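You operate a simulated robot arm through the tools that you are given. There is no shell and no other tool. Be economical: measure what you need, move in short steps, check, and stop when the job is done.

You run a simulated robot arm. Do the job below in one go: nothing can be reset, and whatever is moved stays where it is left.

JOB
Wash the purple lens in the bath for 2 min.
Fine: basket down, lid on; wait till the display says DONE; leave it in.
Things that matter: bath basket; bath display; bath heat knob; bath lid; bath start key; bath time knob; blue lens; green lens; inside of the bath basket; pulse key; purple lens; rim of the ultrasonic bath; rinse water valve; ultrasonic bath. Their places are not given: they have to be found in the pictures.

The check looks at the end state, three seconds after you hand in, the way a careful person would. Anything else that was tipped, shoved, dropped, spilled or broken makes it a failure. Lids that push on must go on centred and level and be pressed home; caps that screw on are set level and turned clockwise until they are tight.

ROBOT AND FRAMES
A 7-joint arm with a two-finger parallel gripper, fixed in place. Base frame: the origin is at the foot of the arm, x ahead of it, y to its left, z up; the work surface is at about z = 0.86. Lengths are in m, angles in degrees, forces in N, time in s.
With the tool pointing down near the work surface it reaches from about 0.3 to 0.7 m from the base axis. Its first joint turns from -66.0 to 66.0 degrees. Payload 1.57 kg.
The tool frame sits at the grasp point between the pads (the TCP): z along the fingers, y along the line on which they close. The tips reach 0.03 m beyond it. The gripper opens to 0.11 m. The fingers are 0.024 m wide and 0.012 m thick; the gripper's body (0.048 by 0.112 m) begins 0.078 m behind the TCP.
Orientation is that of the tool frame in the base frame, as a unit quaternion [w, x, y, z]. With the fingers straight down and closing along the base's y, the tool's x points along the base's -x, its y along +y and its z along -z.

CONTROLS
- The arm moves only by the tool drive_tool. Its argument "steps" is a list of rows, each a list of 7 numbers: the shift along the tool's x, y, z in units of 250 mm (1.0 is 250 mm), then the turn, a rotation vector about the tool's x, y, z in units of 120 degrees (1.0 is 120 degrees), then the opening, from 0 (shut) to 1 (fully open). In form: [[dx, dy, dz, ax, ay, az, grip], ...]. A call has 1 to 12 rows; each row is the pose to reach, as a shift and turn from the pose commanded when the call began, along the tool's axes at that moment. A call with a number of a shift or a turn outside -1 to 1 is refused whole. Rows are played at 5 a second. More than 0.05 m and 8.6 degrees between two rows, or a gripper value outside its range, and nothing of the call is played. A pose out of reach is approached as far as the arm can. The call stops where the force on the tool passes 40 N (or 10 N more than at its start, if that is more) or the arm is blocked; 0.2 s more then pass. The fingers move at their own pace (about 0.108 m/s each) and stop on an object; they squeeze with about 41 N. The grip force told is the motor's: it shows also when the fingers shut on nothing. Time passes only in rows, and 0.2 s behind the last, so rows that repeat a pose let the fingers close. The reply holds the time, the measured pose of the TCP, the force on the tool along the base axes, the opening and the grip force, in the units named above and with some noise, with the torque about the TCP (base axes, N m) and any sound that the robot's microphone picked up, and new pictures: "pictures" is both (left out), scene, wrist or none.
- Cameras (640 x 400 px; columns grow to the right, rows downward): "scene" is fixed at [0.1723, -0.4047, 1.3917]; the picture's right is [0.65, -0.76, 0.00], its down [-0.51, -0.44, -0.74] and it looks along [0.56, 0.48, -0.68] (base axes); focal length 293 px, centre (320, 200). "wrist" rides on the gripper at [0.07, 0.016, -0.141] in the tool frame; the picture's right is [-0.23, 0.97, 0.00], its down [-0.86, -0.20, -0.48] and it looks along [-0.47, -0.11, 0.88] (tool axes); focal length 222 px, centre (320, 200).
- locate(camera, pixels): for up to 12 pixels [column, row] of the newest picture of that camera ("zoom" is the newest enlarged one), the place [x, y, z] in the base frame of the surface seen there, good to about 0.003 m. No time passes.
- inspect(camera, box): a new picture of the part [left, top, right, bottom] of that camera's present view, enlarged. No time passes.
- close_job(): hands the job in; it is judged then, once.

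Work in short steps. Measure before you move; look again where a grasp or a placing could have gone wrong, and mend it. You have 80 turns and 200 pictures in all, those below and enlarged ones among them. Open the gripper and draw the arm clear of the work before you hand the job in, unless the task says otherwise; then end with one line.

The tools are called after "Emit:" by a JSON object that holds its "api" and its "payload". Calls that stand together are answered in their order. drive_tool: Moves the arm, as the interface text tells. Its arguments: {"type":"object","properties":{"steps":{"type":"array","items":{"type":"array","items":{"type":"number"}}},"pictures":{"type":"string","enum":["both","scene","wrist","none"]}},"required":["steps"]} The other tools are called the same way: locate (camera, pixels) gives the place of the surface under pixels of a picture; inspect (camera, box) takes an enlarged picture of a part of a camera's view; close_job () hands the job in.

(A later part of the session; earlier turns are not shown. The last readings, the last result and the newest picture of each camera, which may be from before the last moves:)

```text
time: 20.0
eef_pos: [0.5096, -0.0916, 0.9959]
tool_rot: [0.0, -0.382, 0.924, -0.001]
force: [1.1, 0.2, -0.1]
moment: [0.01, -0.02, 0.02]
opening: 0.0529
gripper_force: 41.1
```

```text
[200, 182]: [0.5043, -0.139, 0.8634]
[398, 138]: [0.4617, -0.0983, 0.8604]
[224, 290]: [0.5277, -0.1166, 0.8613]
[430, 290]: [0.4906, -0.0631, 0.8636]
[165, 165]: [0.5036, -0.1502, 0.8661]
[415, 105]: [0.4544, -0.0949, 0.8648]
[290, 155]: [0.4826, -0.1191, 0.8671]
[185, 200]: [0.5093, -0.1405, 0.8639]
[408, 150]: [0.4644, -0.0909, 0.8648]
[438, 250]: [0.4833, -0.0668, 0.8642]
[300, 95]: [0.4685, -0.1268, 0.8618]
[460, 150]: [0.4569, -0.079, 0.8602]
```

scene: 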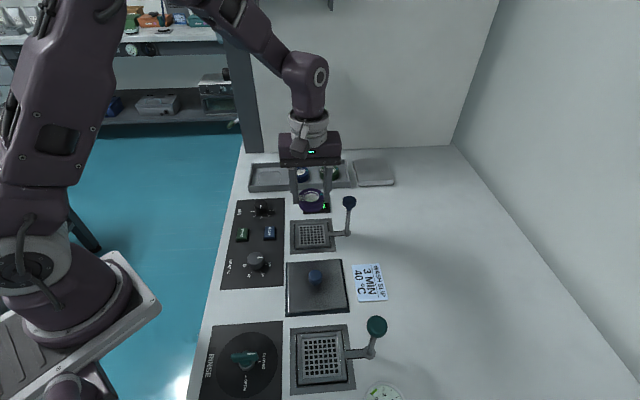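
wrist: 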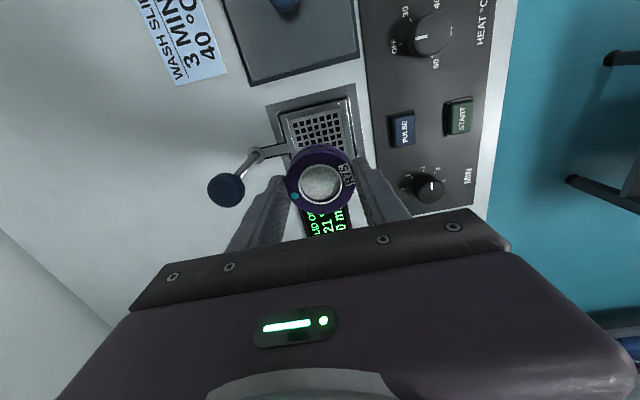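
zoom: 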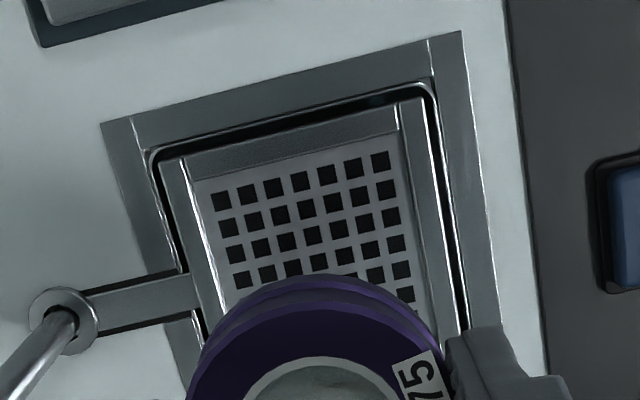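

Basket centre computes to (0.5052, −0.0944), and the lens sits about 2 mm toward tool +x. I correct by a few mm and descend to just above the floor.

Emit:
{"api": "drive_tool", "payload": {"steps": [[0.0124, 0.0045, 0.06, 0, 0, 0, 0.4], [0.0124, 0.0045, 0.16, 0, 0, 0, 0.4], [0.0124, 0.0045, 0.26, 0, 0, 0, 0.4], [0.0124, 0.0045, 0.33, 0, 0, 0, 0.4], [0.0124, 0.0045, 0.33, 0, 0, 0, 0.4]]}}

Emit:
{"api": "inspect", "payload": {"camera": "wrist", "box": [240, 90, 400, 230]}}

Emit:
{"api": "inspect", "payload": {"camera": "scene", "box": [280, 190, 360, 260]}}

```text
time: 21.2
eef_pos: [0.5045, -0.0956, 0.9131]
tool_rot: [0.0, -0.383, 0.924, 0.0]
force: [0.4, -0.2, -1.1]
moment: [0.04, 0.0, 0.0]
opening: 0.0531
gripper_force: 41.3
```

scene: 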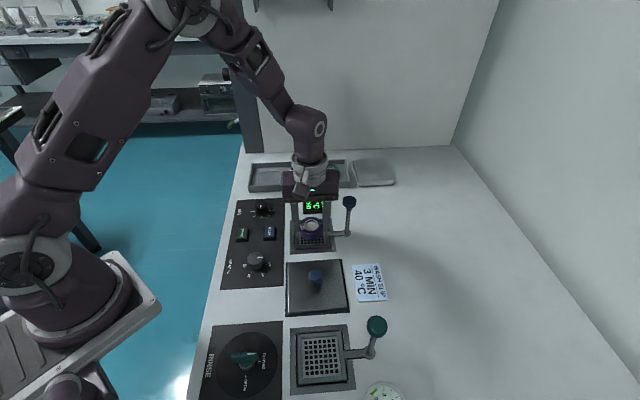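
wrist: 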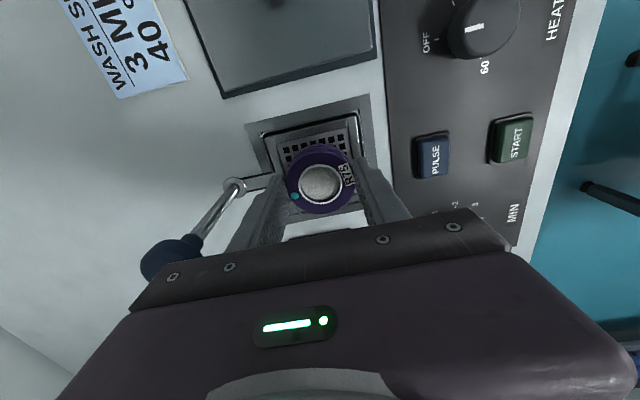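

```text
2.86 times, centred on (320, 160) of wrist
```

zoom: 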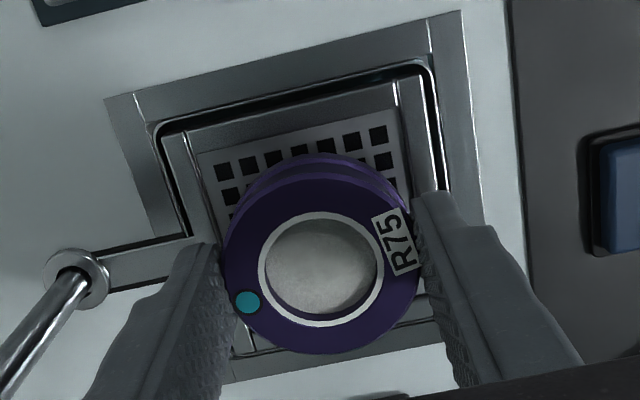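

```text
5.71 times, centred on (320, 225) of scene
```

zoom: 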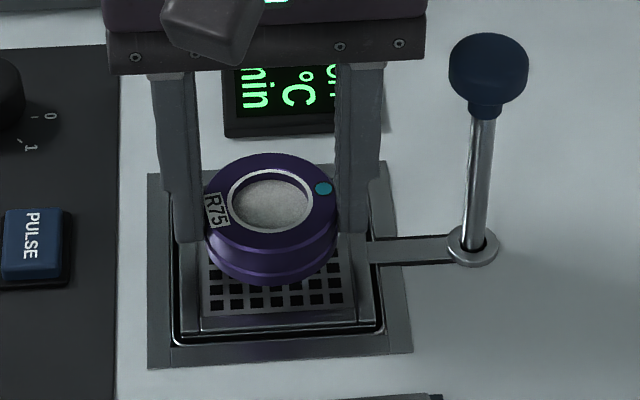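

The projected grid centre and the lens agree within about 1.5 mm. I descend to 0.902 and read the force.

Emit:
{"api": "drive_tool", "payload": {"steps": [[-0.005, 0, 0.016, 0, 0, 0, 0.4], [-0.005, 0, 0.028, 0, 0, 0, 0.4], [-0.005, 0, 0.036, 0, 0, 0, 0.4], [-0.005, 0, 0.044, 0, 0, 0, 0.4], [-0.005, 0, 0.044, 0, 0, 0, 0.4]], "pictures": "wrist"}}

Emit:
{"api": "inspect", "payload": {"camera": "scene", "box": [280, 190, 360, 260]}}

```text
time: 22.4
eef_pos: [0.5055, -0.0945, 0.9018]
tool_rot: [0.0, -0.384, 0.924, -0.001]
force: [0.7, -0.9, -0.8]
moment: [0.01, 0.01, -0.03]
opening: 0.0528
gripper_force: 41.0
```

wrist: 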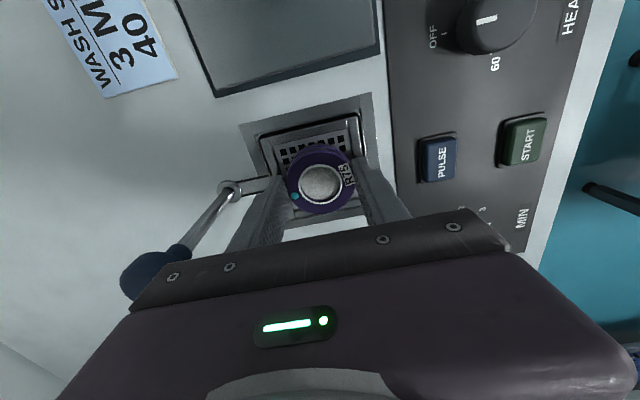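

```text
5.71 times, centred on (320, 225) of scene
```

zoom: 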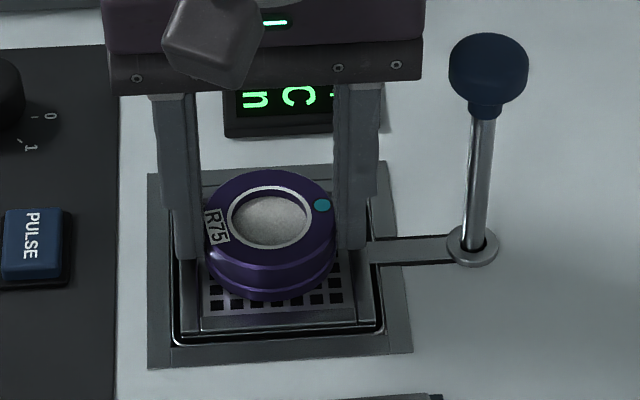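

No contact yet. I lower in 1.5 mm increments toward the grid.

Emit:
{"api": "drive_tool", "payload": {"steps": [[0, 0, 0.006, 0, 0, 0, 0.4], [0, 0, 0.012, 0, 0, 0, 0.4], [0, 0, 0.018, 0, 0, 0, 0.4], [0, 0, 0.018, 0, 0, 0, 0.4]], "pictures": "none"}}

Emit:
{"api": "inspect", "payload": {"camera": "scene", "box": [280, 190, 360, 260]}}

Emit:
{"api": "inspect", "payload": {"camera": "wrist", "box": [240, 90, 400, 230]}}

```text
time: 23.4
eef_pos: [0.5066, -0.0938, 0.8972]
tool_rot: [0.0, -0.384, 0.924, 0.0]
force: [0.2, -0.6, 0.5]
moment: [0.01, -0.03, 0.02]
opening: 0.0531
gripper_force: 41.2
```

```text
5.71 times, centred on (320, 225) of scene
```

zoom: 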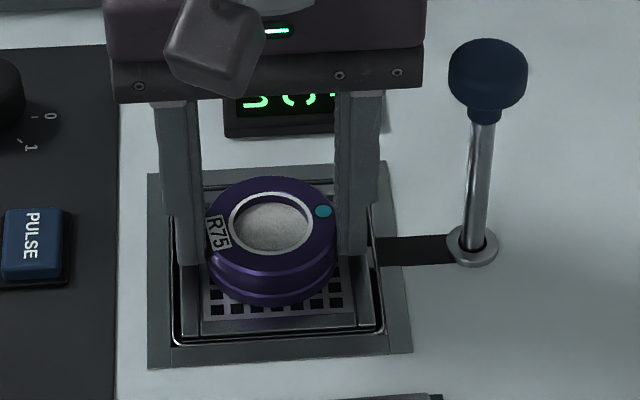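

```text
2.86 times, centred on (320, 160) of wrist
```

zoom: 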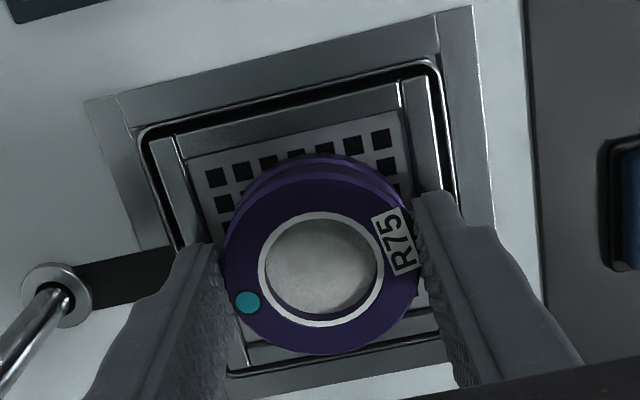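

The basket arm slot turned dark and the lever dropped slightly, so the lens is resting on the basket, which moves easily. I open slightly to release.

Emit:
{"api": "drive_tool", "payload": {"steps": [[0, 0, 0, 0, 0, 0, 0.52], [0, 0, 0, 0, 0, 0, 0.58], [0, 0, -0.02, 0, 0, 0, 0.6], [0, 0, -0.1, 0, 0, 0, 0.6], [0, 0, -0.25, 0, 0, 0, 0.6], [0, 0, -0.42, 0, 0, 0, 0.6]]}}

Emit:
{"api": "inspect", "payload": {"camera": "scene", "box": [280, 180, 360, 260]}}

Emit:
{"api": "inspect", "payload": {"camera": "wrist", "box": [220, 60, 420, 220]}}

```text
time: 24.8
eef_pos: [0.5037, -0.094, 1.0043]
tool_rot: [0.0, -0.383, 0.924, 0.0]
force: [0.3, -0.5, 0.6]
moment: [-0.06, -0.01, 0.04]
opening: 0.066
gripper_force: 0.1
```

scene: 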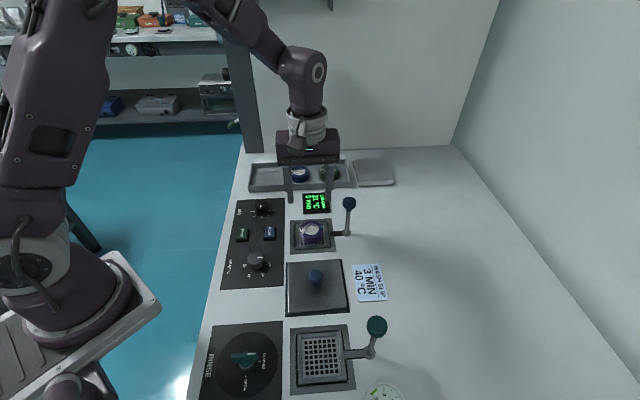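
wrist: 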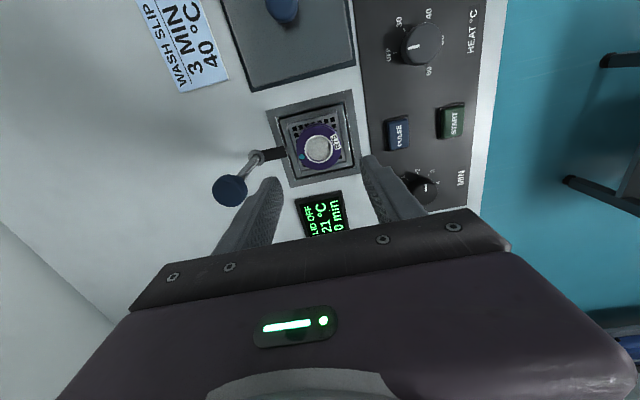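

```text
5.00 times, centred on (320, 220) of scene
```

zoom: 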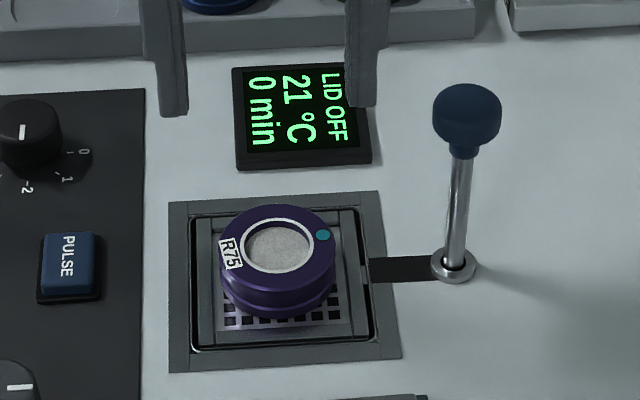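

```text
2.50 times, centred on (320, 140) of wrist
```

zoom: 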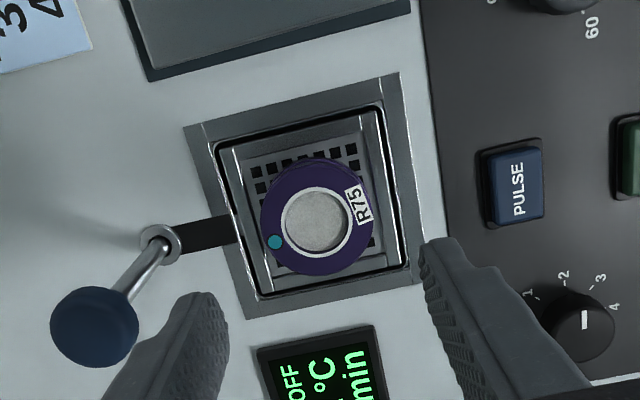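

The lens lies flat in the basket. Next I locate the lever knob to press it down with shut fingers.

Emit:
{"api": "locate", "payload": {"camera": "zoom", "pixels": [[95, 322], [60, 322], [130, 322], [95, 295], [95, 355], [160, 243], [85, 310]]}}

Emit:
{"api": "locate", "payload": {"camera": "scene", "pixels": [[349, 199], [349, 197], [344, 202], [354, 202], [349, 207], [347, 233]]}}

```text
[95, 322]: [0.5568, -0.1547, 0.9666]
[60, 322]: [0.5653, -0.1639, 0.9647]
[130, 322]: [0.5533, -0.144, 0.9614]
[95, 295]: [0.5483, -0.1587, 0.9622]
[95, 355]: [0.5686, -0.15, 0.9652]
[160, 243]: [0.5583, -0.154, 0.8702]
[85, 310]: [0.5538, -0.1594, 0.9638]
```

```text
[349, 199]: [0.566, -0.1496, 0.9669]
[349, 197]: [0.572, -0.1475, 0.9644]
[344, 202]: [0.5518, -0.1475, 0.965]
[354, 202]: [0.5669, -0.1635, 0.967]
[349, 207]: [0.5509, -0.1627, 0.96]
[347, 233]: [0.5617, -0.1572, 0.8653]
```

Knob centre is about (0.560, −0.155), top 0.967. I shut the fingers, raise, and move over it.

Emit:
{"api": "drive_tool", "payload": {"steps": [[0, 0, -0.1, 0, 0, 0, 0], [0.005, -0.1, -0.12, 0, 0, 0, 0], [0.01, -0.22, -0.12, 0, 0, 0, 0], [0.0156, -0.33, -0.12, 0, 0, 0, 0], [0.0156, -0.33, -0.06, 0, 0, 0, 0], [0.0156, -0.33, -0.02, 0, 0, 0, 0]]}}

Emit:
{"api": "inspect", "payload": {"camera": "scene", "box": [300, 160, 400, 260]}}

```text
time: 26.2
eef_pos: [0.5614, -0.1552, 1.0079]
tool_rot: [0.0, -0.384, 0.923, -0.001]
force: [0.4, -0.4, -0.1]
moment: [-0.01, -0.01, 0.02]
opening: 0.0
gripper_force: 20.9
```

scene: 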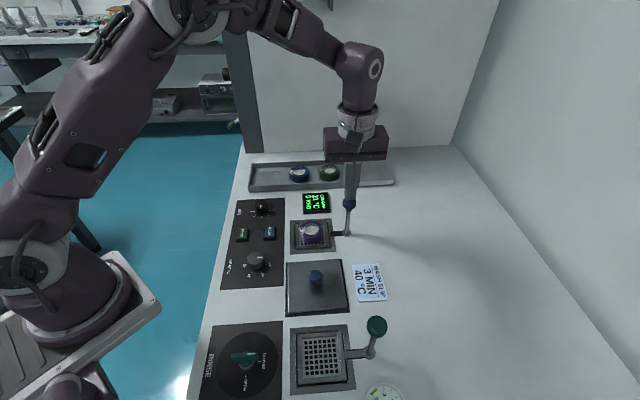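
wrist: 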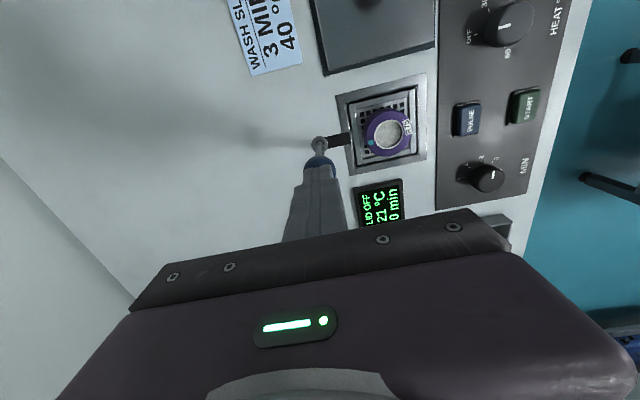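

```text
4.00 times, centred on (350, 210) of scene
```

zoom: 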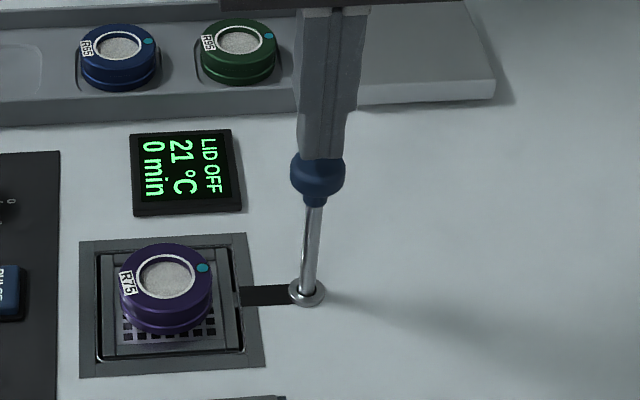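

The shut fingers are centred over the knob. I press straight down in small steps.

Emit:
{"api": "drive_tool", "payload": {"steps": [[0, 0, 0.03, 0, 0, 0, 0], [0, 0, 0.05, 0, 0, 0, 0], [0, 0, 0.07, 0, 0, 0, 0], [0, 0, 0.09, 0, 0, 0, 0], [0, 0, 0.11, 0, 0, 0, 0], [0, 0, 0.13, 0, 0, 0, 0], [0, 0, 0.15, 0, 0, 0, 0], [0, 0, 0.17, 0, 0, 0, 0], [0, 0, 0.19, 0, 0, 0, 0]]}}

Emit:
{"api": "inspect", "payload": {"camera": "scene", "box": [290, 170, 390, 270]}}

```text
time: 28.2
eef_pos: [0.5612, -0.1572, 0.9597]
tool_rot: [0.0, -0.383, 0.924, 0.0]
force: [0.0, 0.8, 0.8]
moment: [0.0, 0.01, 0.01]
opening: 0.0002
gripper_force: 21.5
```

scene: 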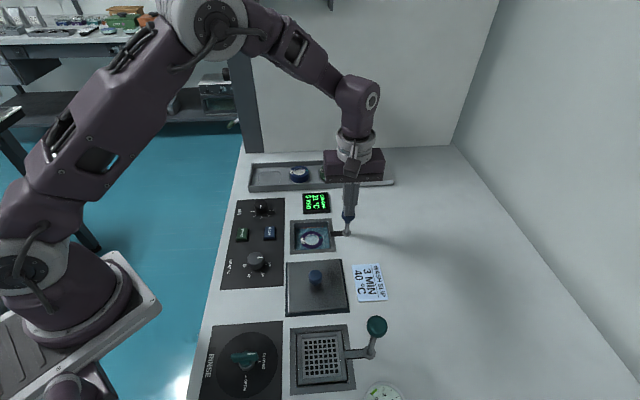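
wrist: 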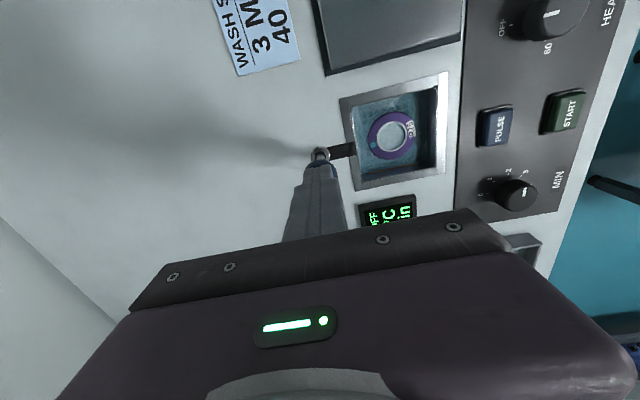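

```text
4.00 times, centred on (340, 220) of scene
```

zoom: 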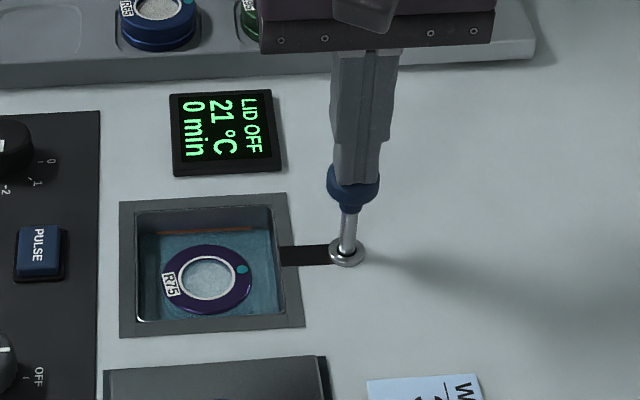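

The basket sinks into the water easily, with no end stop yet. I keep pressing.

Emit:
{"api": "drive_tool", "payload": {"steps": [[0, 0, 0.02, 0, 0, 0, 0], [0, 0, 0.035, 0, 0, 0, 0], [0, 0, 0.05, 0, 0, 0, 0], [0, 0, 0.065, 0, 0, 0, 0], [0, 0, 0.08, 0, 0, 0, 0], [0, 0, 0.095, 0, 0, 0, 0], [0, 0, 0.11, 0, 0, 0, 0], [0, 0, 0.125, 0, 0, 0, 0], [0, 0, 0.14, 0, 0, 0, 0]]}}

Emit:
{"api": "inspect", "payload": {"camera": "scene", "box": [290, 170, 390, 270]}}

```text
time: 29.6
eef_pos: [0.561, -0.1558, 0.9404]
tool_rot: [0.001, -0.383, 0.924, -0.001]
force: [-5.5, 2.8, 11.3]
moment: [0.06, 0.29, -0.02]
opening: 0.0
gripper_force: 21.2
stopped in row 7: the force on the tool passed its limit at 49 N (the readings are from after the stop); the commanded pose is now the measured one
```

scene: 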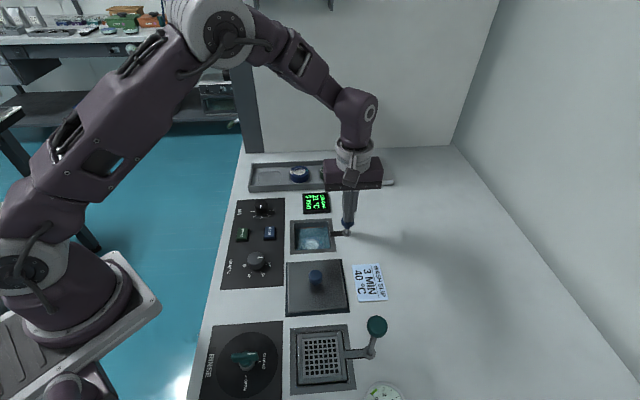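
wrist: 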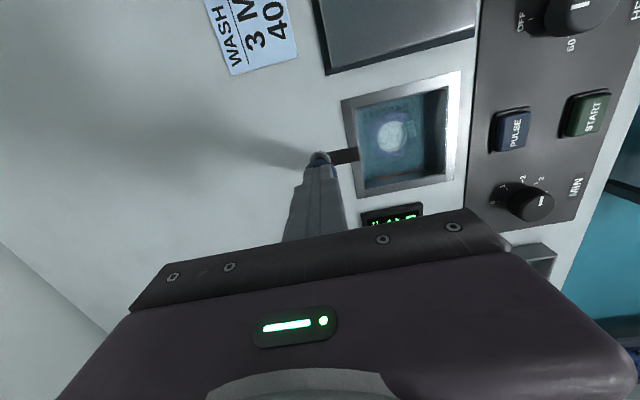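

```text
4.00 times, centred on (340, 220) of scene
```

zoom: 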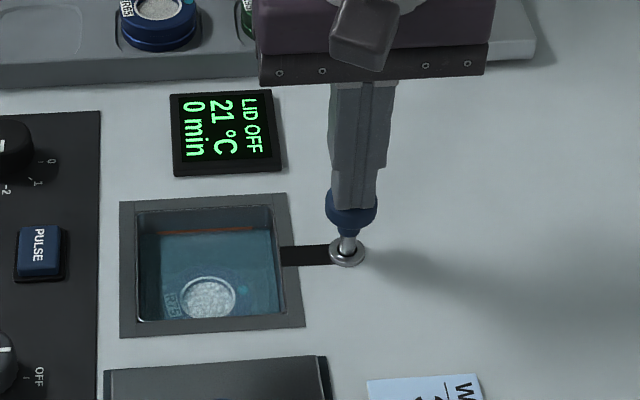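

The basket bottomed out with the end-stop force. I lift clear and move above the lid's knob.

Emit:
{"api": "drive_tool", "payload": {"steps": [[0, 0, -0.15, 0, 0, 0, 0], [0, 0, -0.3, 0, 0, 0, 0], [0.08, 0.05, -0.4, 0, 0, 0, 0], [0.2, 0.12, -0.4, 0, 0, 0, 0.2], [0.32, 0.2, -0.4, 0, 0, 0, 0.4], [0.44, 0.27, -0.4, 0, 0, 0, 0.5], [0.523, 0.325, -0.36, 0, 0, 0, 0.5], [0.523, 0.325, -0.3, 0, 0, 0, 0.5]]}}

Emit:
{"api": "inspect", "payload": {"camera": "wrist", "box": [200, 20, 440, 200]}}

Emit:
{"api": "inspect", "payload": {"camera": "scene", "box": [270, 180, 380, 330]}}

```text
time: 31.4
eef_pos: [0.4113, -0.1913, 1.014]
tool_rot: [0.002, -0.384, 0.923, -0.001]
force: [0.5, 0.4, -0.3]
moment: [0.02, 0.03, 0.01]
opening: 0.055
gripper_force: 0.1
```

scene: 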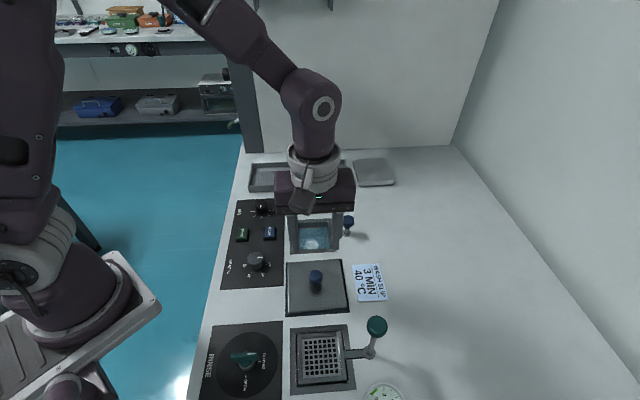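
wrist: 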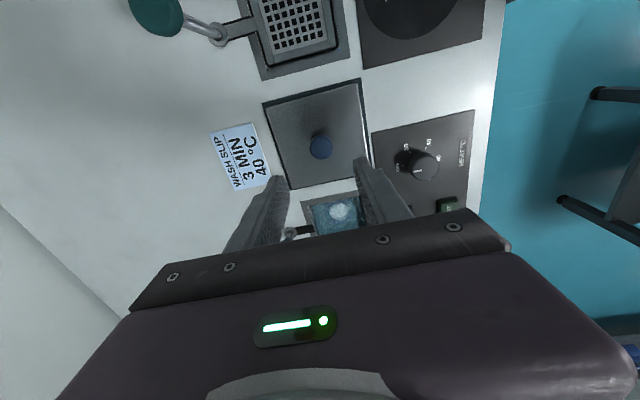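

```text
2.22 times, centred on (320, 110) of wrist
```

zoom: 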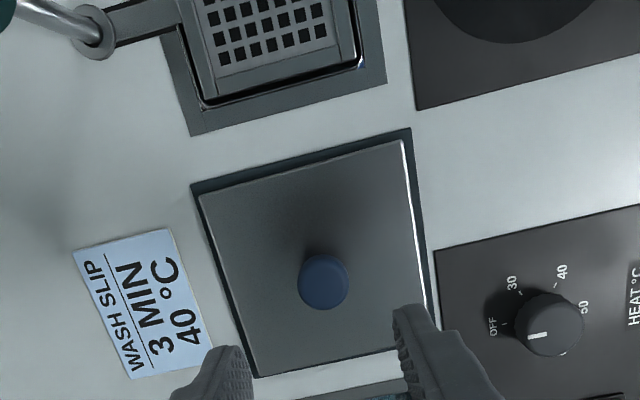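

```text
2.67 times, centred on (325, 255) of scene
```

zoom: 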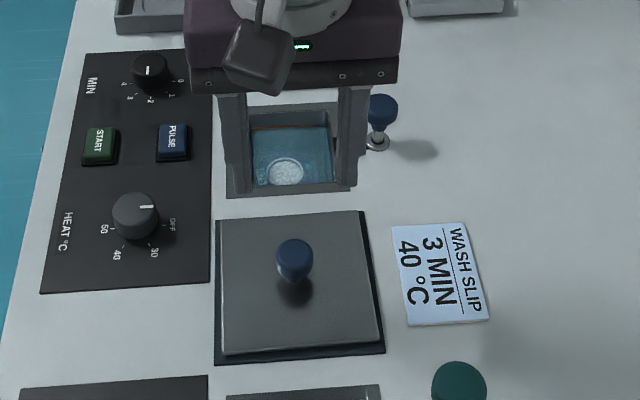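

I re-enlarge the lid in the wrist view to measure its knob and plate centre.

Emit:
{"api": "inspect", "payload": {"camera": "wrist", "box": [250, 70, 390, 200]}}

```text
3.08 times, centred on (320, 135) of wrist
```

zoom: 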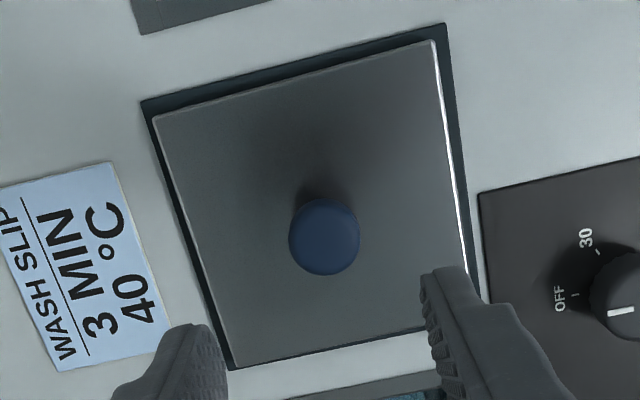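

Emit:
{"api": "locate", "payload": {"camera": "zoom", "pixels": [[325, 235], [293, 238], [356, 235], [325, 205], [325, 270], [156, 120], [432, 44], [234, 362], [145, 103], [444, 27], [228, 366], [300, 300]]}}

```text
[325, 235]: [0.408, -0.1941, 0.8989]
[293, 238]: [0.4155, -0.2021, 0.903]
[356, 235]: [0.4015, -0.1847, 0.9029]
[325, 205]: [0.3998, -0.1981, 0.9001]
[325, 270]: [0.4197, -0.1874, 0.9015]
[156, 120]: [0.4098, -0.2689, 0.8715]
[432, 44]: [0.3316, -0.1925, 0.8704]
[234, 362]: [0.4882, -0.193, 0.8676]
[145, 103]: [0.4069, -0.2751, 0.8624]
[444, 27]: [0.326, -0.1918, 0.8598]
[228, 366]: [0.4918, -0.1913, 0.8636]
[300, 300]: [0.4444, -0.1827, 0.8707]
```

Lid knob centre ≈ (0.4095, −0.193), top 0.902, plate top 0.870. I descend to 0.905 and grip the knob.

Emit:
{"api": "drive_tool", "payload": {"steps": [[0.012, 0.002, 0.1, 0, 0, 0, 0.5], [0.012, 0.002, 0.22, 0, 0, 0, 0.5], [0.012, 0.002, 0.34, 0, 0, 0, 0.5], [0.012, 0.002, 0.436, 0, 0, 0, 0.5], [0.012, 0.002, 0.436, 0, 0, 0, 0.3], [0.012, 0.002, 0.436, 0, 0, 0, 0.15], [0.012, 0.002, 0.436, 0, 0, 0, 0.15], [0.012, 0.002, 0.436, 0, 0, 0, 0.15]]}}

Emit:
{"api": "inspect", "payload": {"camera": "scene", "box": [270, 200, 380, 330]}}

```text
time: 33.2
eef_pos: [0.4096, -0.1944, 0.9067]
tool_rot: [0.002, -0.384, 0.923, -0.001]
force: [0.0, -0.6, 0.3]
moment: [0.02, 0.02, 0.0]
opening: 0.027
gripper_force: 37.6
```

scene: 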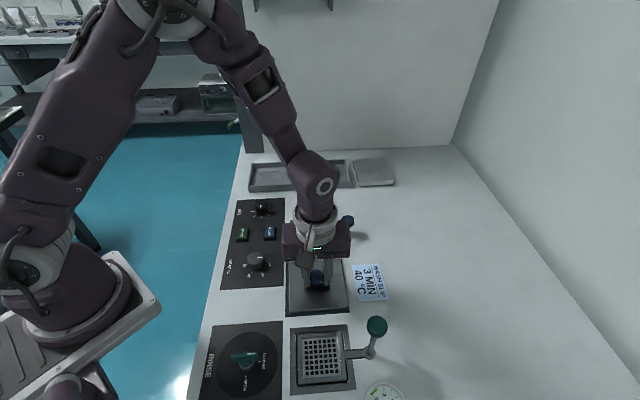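
wrist: 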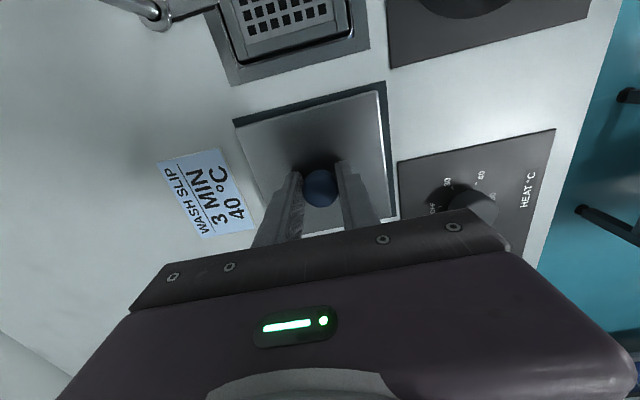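

```text
3.08 times, centred on (325, 265) of scene
```

zoom: 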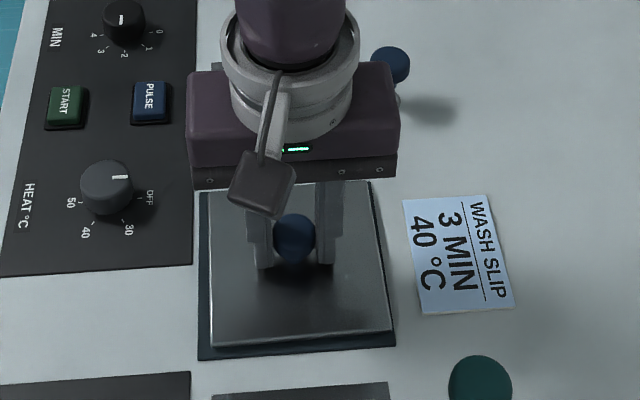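

The lid's knob is gripped at 27 mm. I lift it straight up slowly and look.

Emit:
{"api": "drive_tool", "payload": {"steps": [[0, 0, -0.03, 0, 0, 0, 0.15], [0, 0, -0.1, 0, 0, 0, 0.15], [0, 0, -0.2, 0, 0, 0, 0.15], [0, 0, -0.32, 0, 0, 0, 0.15], [0, 0, -0.44, 0, 0, 0, 0.15]]}}

Emit:
{"api": "inspect", "payload": {"camera": "scene", "box": [250, 170, 380, 310]}}

```text
time: 34.4
eef_pos: [0.4074, -0.1935, 1.0161]
tool_rot: [0.002, -0.383, 0.924, -0.001]
force: [-0.4, 0.6, -1.1]
moment: [0.0, 0.02, 0.02]
opening: 0.027
gripper_force: 37.5
```

scene: 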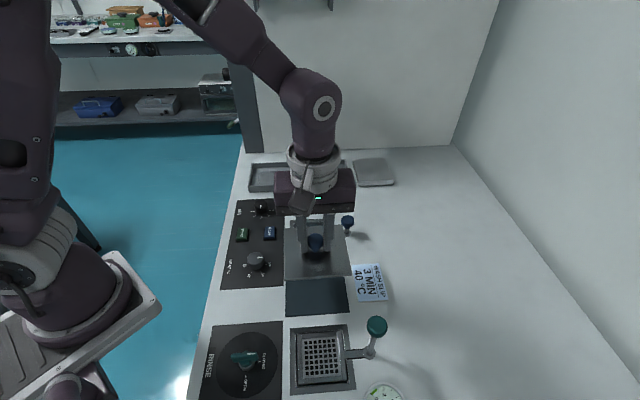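
wrist: 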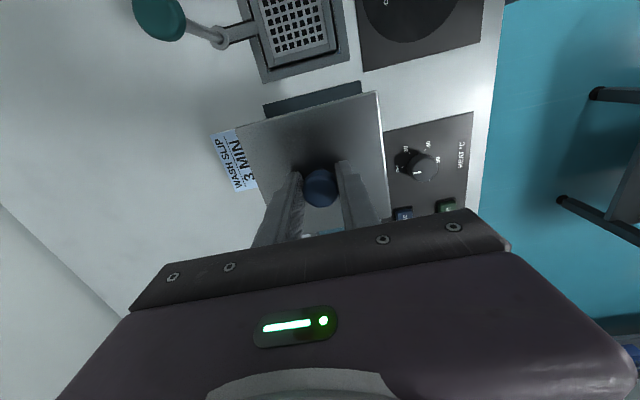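

```text
2.86 times, centred on (315, 240) of scene
```

zoom: 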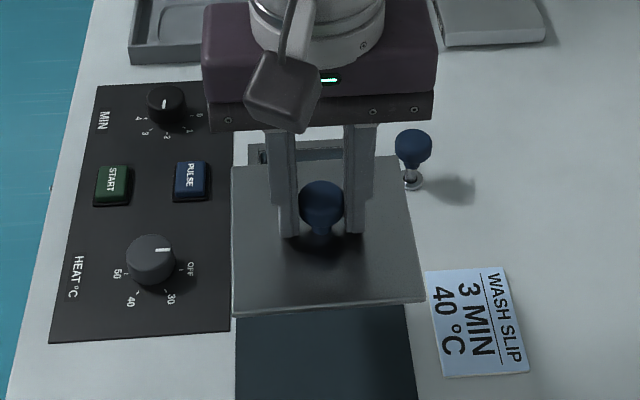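

The lid is held level. I move it aside over the panel (high) so the scene camera can measure the bath's rim clearly.

Emit:
{"api": "drive_tool", "payload": {"steps": [[-0.1, 0.1, -0.06, 0, 0, 0, 0.15], [-0.22, 0.2, -0.12, 0, 0, 0, 0.15], [-0.34, 0.3, -0.12, 0, 0, 0, 0.15], [-0.46, 0.4, -0.12, 0, 0, 0, 0.15], [-0.583, 0.509, -0.12, 0, 0, 0, 0.15]], "pictures": "scene"}}

Emit:
{"api": "inspect", "payload": {"camera": "scene", "box": [275, 205, 365, 270]}}

```text
time: 35.6
eef_pos: [0.4234, 0.0001, 1.0448]
tool_rot: [0.001, -0.383, 0.924, -0.001]
force: [1.0, -0.7, -1.5]
moment: [-0.01, -0.01, -0.02]
opening: 0.0274
gripper_force: 38.0
```

scene: 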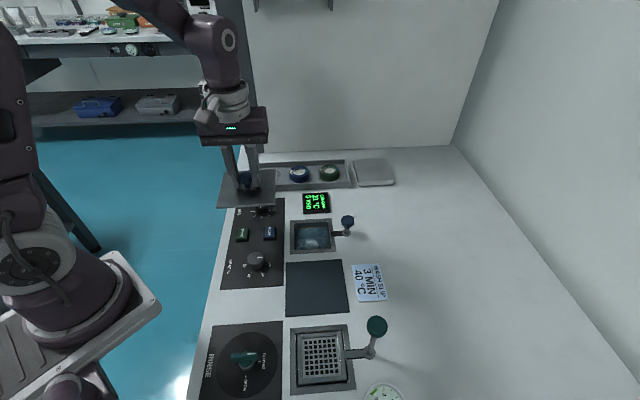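

```text
6.15 times, centred on (320, 238) of scene
```

zoom: 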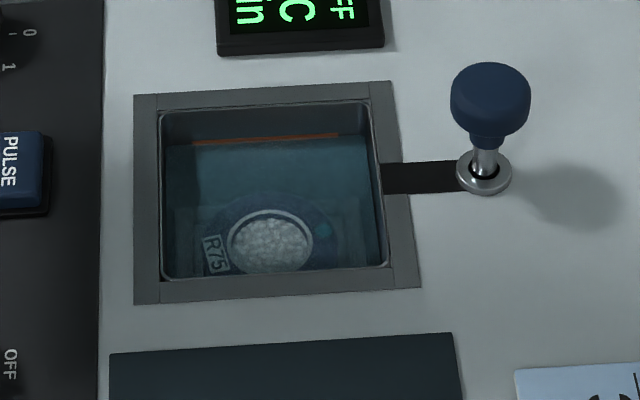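

Emit:
{"api": "locate", "payload": {"camera": "zoom", "pixels": [[136, 97], [392, 84], [419, 286], [136, 302], [161, 108], [368, 101], [388, 264], [162, 280], [148, 200], [260, 96], [400, 230], [270, 285]]}}

```text
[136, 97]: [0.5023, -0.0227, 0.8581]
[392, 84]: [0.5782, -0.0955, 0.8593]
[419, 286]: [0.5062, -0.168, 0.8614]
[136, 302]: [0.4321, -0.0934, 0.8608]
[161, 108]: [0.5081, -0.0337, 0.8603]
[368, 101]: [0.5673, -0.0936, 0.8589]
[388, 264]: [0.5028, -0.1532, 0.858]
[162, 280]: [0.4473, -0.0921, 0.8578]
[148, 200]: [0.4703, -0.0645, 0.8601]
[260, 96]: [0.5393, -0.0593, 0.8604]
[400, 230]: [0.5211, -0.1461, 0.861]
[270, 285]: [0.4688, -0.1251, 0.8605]
```

Rim centre ≈ (0.5057, −0.0943). I now measure where the held lid's centre is relative to the TCP.

Emit:
{"api": "inspect", "payload": {"camera": "scene", "box": [205, 150, 290, 220]}}

```text
5.71 times, centred on (248, 185) of scene
```

zoom: 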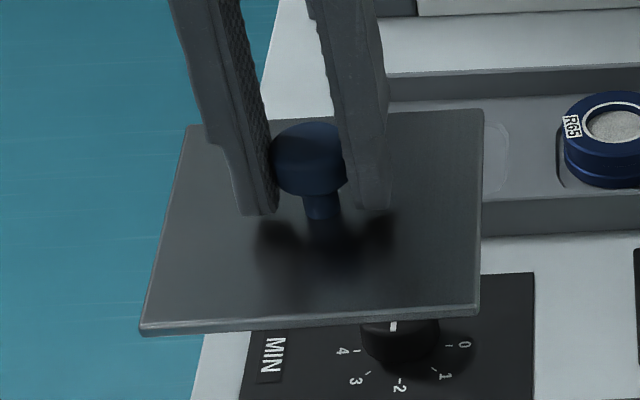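

Emit:
{"api": "locate", "payload": {"camera": "zoom", "pixels": [[187, 130], [480, 113], [475, 300], [145, 325], [310, 140], [325, 212], [162, 230], [478, 200], [310, 312], [430, 115]]}}

```text
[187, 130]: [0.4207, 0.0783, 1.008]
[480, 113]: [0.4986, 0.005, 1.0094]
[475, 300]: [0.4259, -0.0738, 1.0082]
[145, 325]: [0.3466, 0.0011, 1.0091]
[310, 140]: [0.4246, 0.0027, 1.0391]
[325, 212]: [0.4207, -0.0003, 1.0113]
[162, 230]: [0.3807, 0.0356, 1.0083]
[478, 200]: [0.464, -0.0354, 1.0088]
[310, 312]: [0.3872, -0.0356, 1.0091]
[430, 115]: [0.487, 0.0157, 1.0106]
```

The lid's centre is about (0.4227, 0.002), level at z 1.009. I move it (+0.083, −0.0963) over the bath and hover about 25 mm above the rim.

Emit:
{"api": "drive_tool", "payload": {"steps": [[0.007, -0.1, 0, 0, 0, 0, 0.15], [0.015, -0.2, 0, 0, 0, 0, 0.15], [0.022, -0.3, 0, 0, 0, 0, 0.15], [0.03, -0.4, 0, 0, 0, 0, 0.15], [0.0376, -0.507, 0, 0, 0, 0, 0.15], [0.0376, -0.507, 0.12, 0, 0, 0, 0.15], [0.0376, -0.507, 0.24, 0, 0, 0, 0.15], [0.0376, -0.507, 0.36, 0, 0, 0, 0.15], [0.0376, -0.507, 0.42, 0, 0, 0, 0.15], [0.0376, -0.507, 0.42, 0, 0, 0, 0.15]]}}

Emit:
{"api": "inspect", "payload": {"camera": "scene", "box": [265, 180, 375, 270]}}

Emit:
{"api": "inspect", "payload": {"camera": "wrist", "box": [190, 60, 430, 260]}}

```text
time: 37.8
eef_pos: [0.5058, -0.097, 0.9411]
tool_rot: [0.001, -0.384, 0.923, -0.001]
force: [-0.4, 0.3, -2.2]
moment: [0.05, -0.03, 0.02]
opening: 0.0269
gripper_force: 37.5
```

scene: 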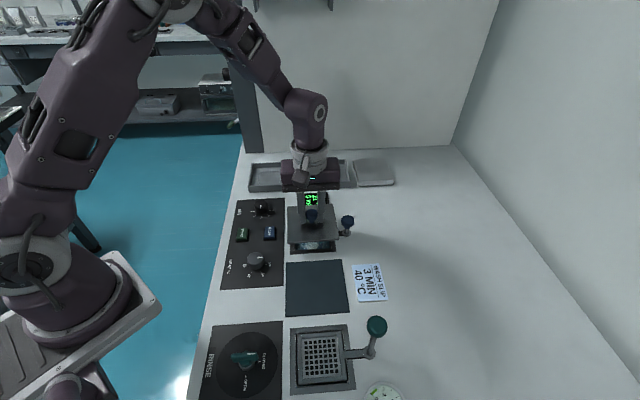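
wrist: 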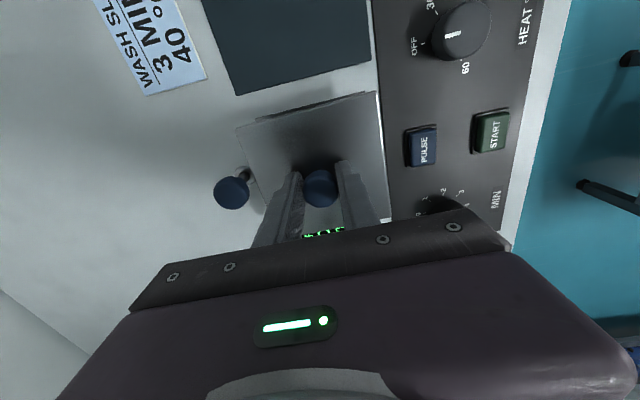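

```text
4.44 times, centred on (320, 225) of scene
```

zoom: 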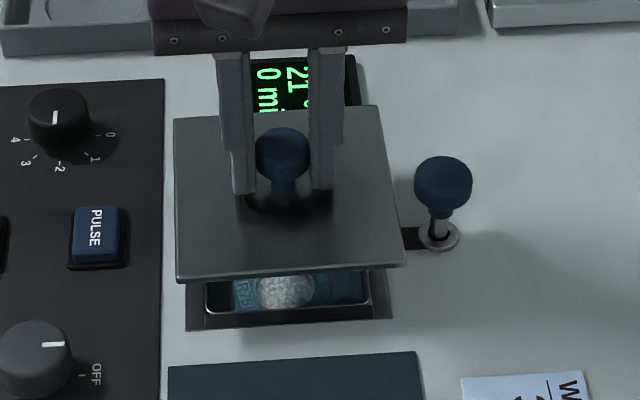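

```text
2.00 times, centred on (310, 160) of wrist
```

zoom: 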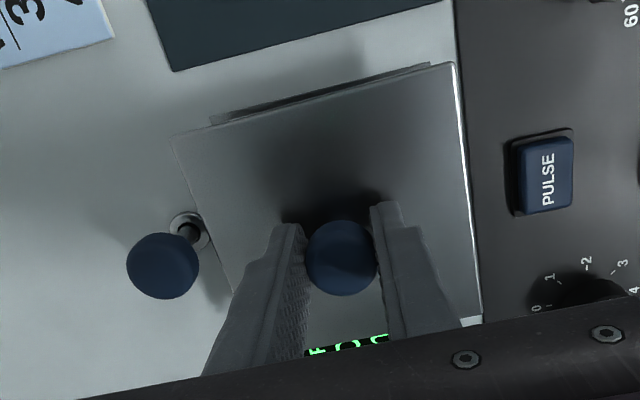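

I measure the lid's corners from both views.

Emit:
{"api": "locate", "payload": {"camera": "wrist", "pixels": [[243, 129], [376, 94], [391, 218], [270, 195], [320, 190]]}}

Emit:
{"api": "locate", "payload": {"camera": "scene", "pixels": [[288.5, 207.3], [332.3, 204.6], [337.5, 238.5], [289, 241.4], [311, 211]]}}

```text
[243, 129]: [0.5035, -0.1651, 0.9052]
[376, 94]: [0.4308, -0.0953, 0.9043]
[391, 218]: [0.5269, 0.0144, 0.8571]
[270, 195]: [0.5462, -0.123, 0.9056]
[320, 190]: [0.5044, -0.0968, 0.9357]
```

```text
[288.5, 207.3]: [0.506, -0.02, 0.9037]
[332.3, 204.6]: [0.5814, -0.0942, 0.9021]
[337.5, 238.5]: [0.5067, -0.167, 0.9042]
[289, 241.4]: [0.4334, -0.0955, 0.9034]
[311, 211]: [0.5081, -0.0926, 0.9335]
```

Lid centre (≈0.506, −0.0945) matches the rim centre within about 1 mm. I lower straight down until contact.

Emit:
{"api": "drive_tool", "payload": {"steps": [[0, 0, 0.04, 0, 0, 0, 0.15], [0, 0, 0.08, 0, 0, 0, 0.15], [0, 0, 0.11, 0, 0, 0, 0.15], [0, 0, 0.125, 0, 0, 0, 0.15], [0, 0, 0.135, 0, 0, 0, 0.15], [0, 0, 0.145, 0, 0, 0, 0.15], [0, 0, 0.153, 0, 0, 0, 0.15]]}}

Emit:
{"api": "inspect", "payload": {"camera": "scene", "box": [265, 180, 375, 270]}}

```text
time: 39.4
eef_pos: [0.5044, -0.0963, 0.9015]
tool_rot: [0.002, -0.383, 0.924, -0.002]
force: [-7.0, 5.9, 29.3]
moment: [0.2, 0.1, 0.07]
opening: 0.0273
gripper_force: 37.8
```

scene: 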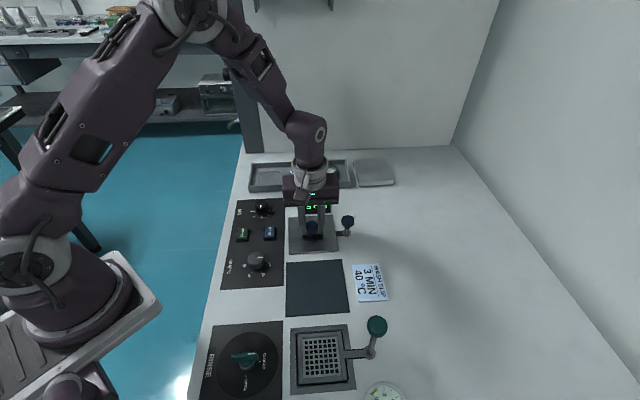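
wrist: 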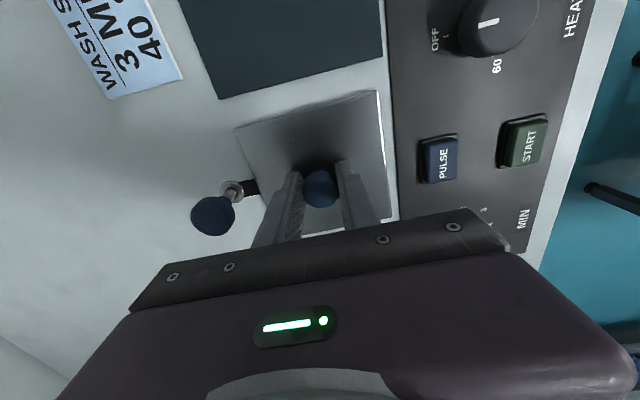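

```text
4.44 times, centred on (320, 225) of scene
```

zoom: 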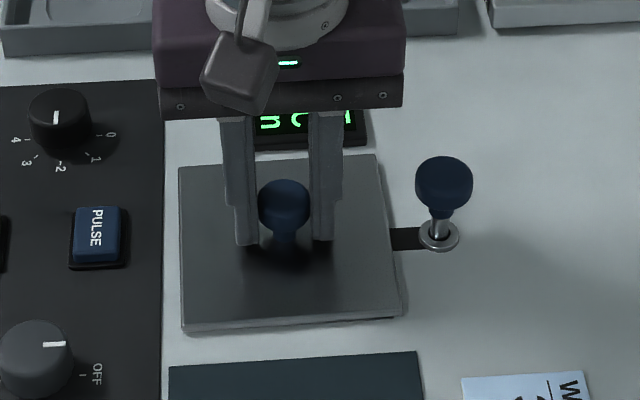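

The lid is seated with 29 N reaction. I release, lift straight up, and check the display and lid level.

Emit:
{"api": "drive_tool", "payload": {"steps": [[0, 0, 0, 0, 0, 0, 0.5], [0, 0, 0, 0, 0, 0, 0.5], [0, 0, -0.06, 0, 0, 0, 0.5], [0, 0, -0.2, 0, 0, 0, 0.5], [0, 0, -0.4, 0, 0, 0, 0.5]]}}

Emit:
{"api": "inspect", "payload": {"camera": "scene", "box": [265, 180, 375, 270]}}

Emit:
{"api": "locate", "payload": {"camera": "scene", "pixels": [[289.5, 220], [332.5, 216.5], [337.5, 249.5], [290, 252.5], [242, 234], [242, 231], [247, 234], [238, 236]]}}

```text
time: 40.6
eef_pos: [0.5041, -0.0953, 1.0015]
tool_rot: [0.001, -0.384, 0.923, -0.002]
force: [-0.2, -0.3, -0.6]
moment: [0.04, 0.0, 0.02]
opening: 0.055
gripper_force: 0.1
```

scene: 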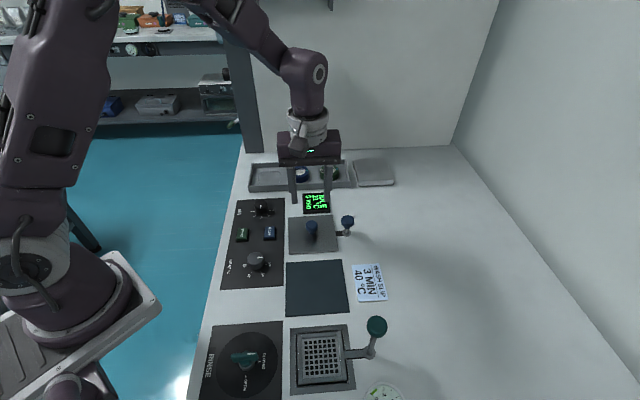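
wrist: 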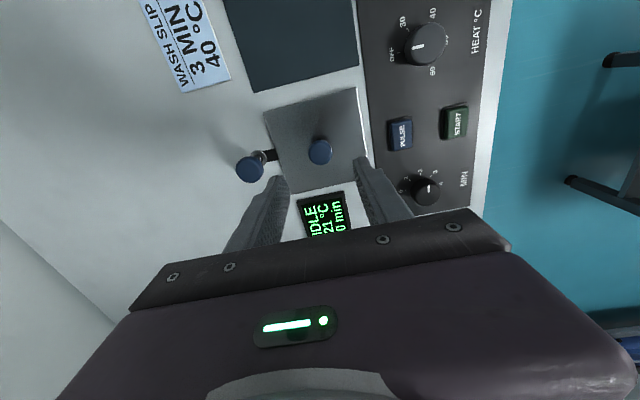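

```text
4.44 times, centred on (320, 225) of scene
```

zoom: 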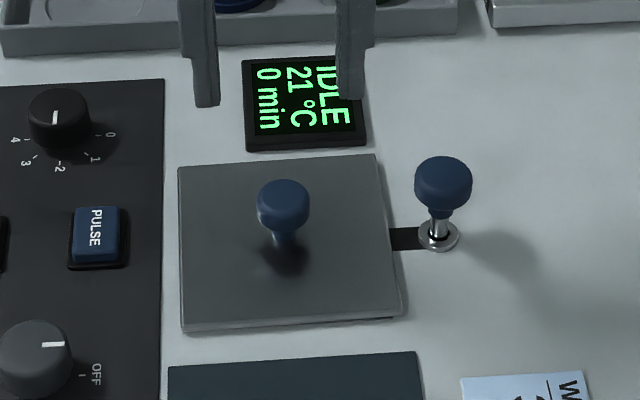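

```text
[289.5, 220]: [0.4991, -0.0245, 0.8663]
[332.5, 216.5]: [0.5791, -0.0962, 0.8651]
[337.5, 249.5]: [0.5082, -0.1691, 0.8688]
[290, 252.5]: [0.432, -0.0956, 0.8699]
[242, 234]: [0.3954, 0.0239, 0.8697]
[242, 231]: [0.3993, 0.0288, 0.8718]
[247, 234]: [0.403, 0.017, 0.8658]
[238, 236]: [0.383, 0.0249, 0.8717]
```

The display now shows IDLE, so the lid is accepted. I shut the fingers and hover over the START key at about (0.395, 0.026).

Emit:
{"api": "drive_tool", "payload": {"steps": [[0, 0.05, -0.04, 0, 0, 0, 0.3], [-0.01, 0.2, -0.04, 0, 0, 0, 0], [-0.02, 0.35, -0.04, 0, 0, 0, 0], [-0.03, 0.5, -0.04, 0, 0, 0, 0], [-0.034, 0.65, -0.04, 0, 0, 0, 0], [-0.034, 0.65, 0.1, 0, 0, 0, 0], [-0.034, 0.65, 0.24, 0, 0, 0, 0]]}}

Emit:
{"api": "inspect", "payload": {"camera": "wrist", "box": [240, 80, 400, 220]}}

Emit:
{"api": "inspect", "payload": {"camera": "scene", "box": [215, 180, 315, 260]}}

```text
time: 42.2
eef_pos: [0.3971, 0.0231, 0.9425]
tool_rot: [0.002, -0.383, 0.924, -0.002]
force: [-0.5, 0.0, -0.2]
moment: [0.02, -0.03, -0.01]
opening: 0.0
gripper_force: 21.5
```

scene: 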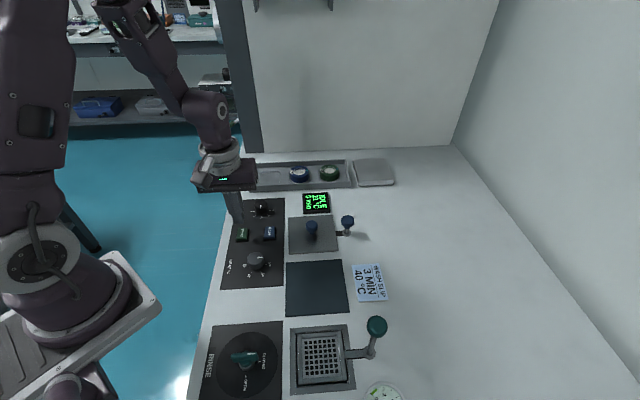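
wrist: 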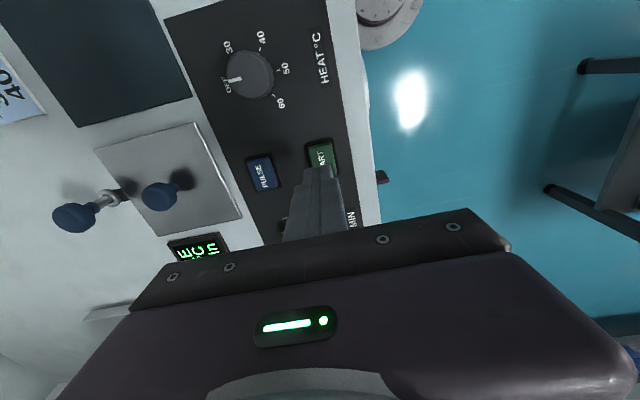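

```text
2.86 times, centred on (320, 150) of wrist
```

zoom: 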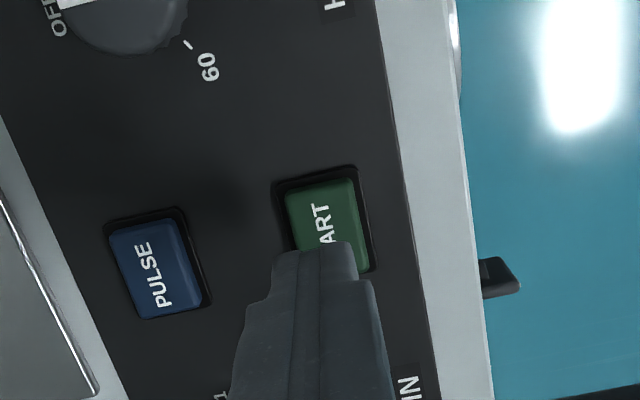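

```text
5.00 times, centred on (265, 220) of scene
```

zoom: 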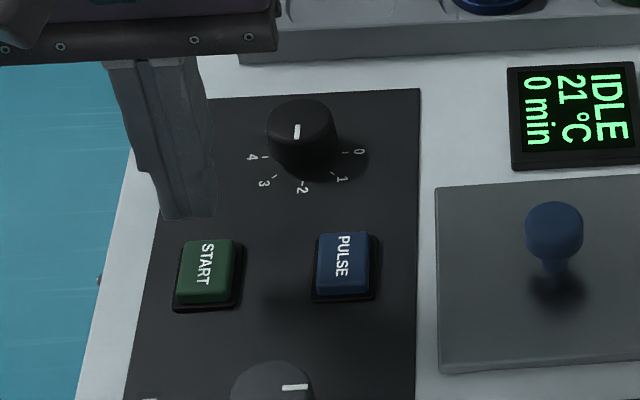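

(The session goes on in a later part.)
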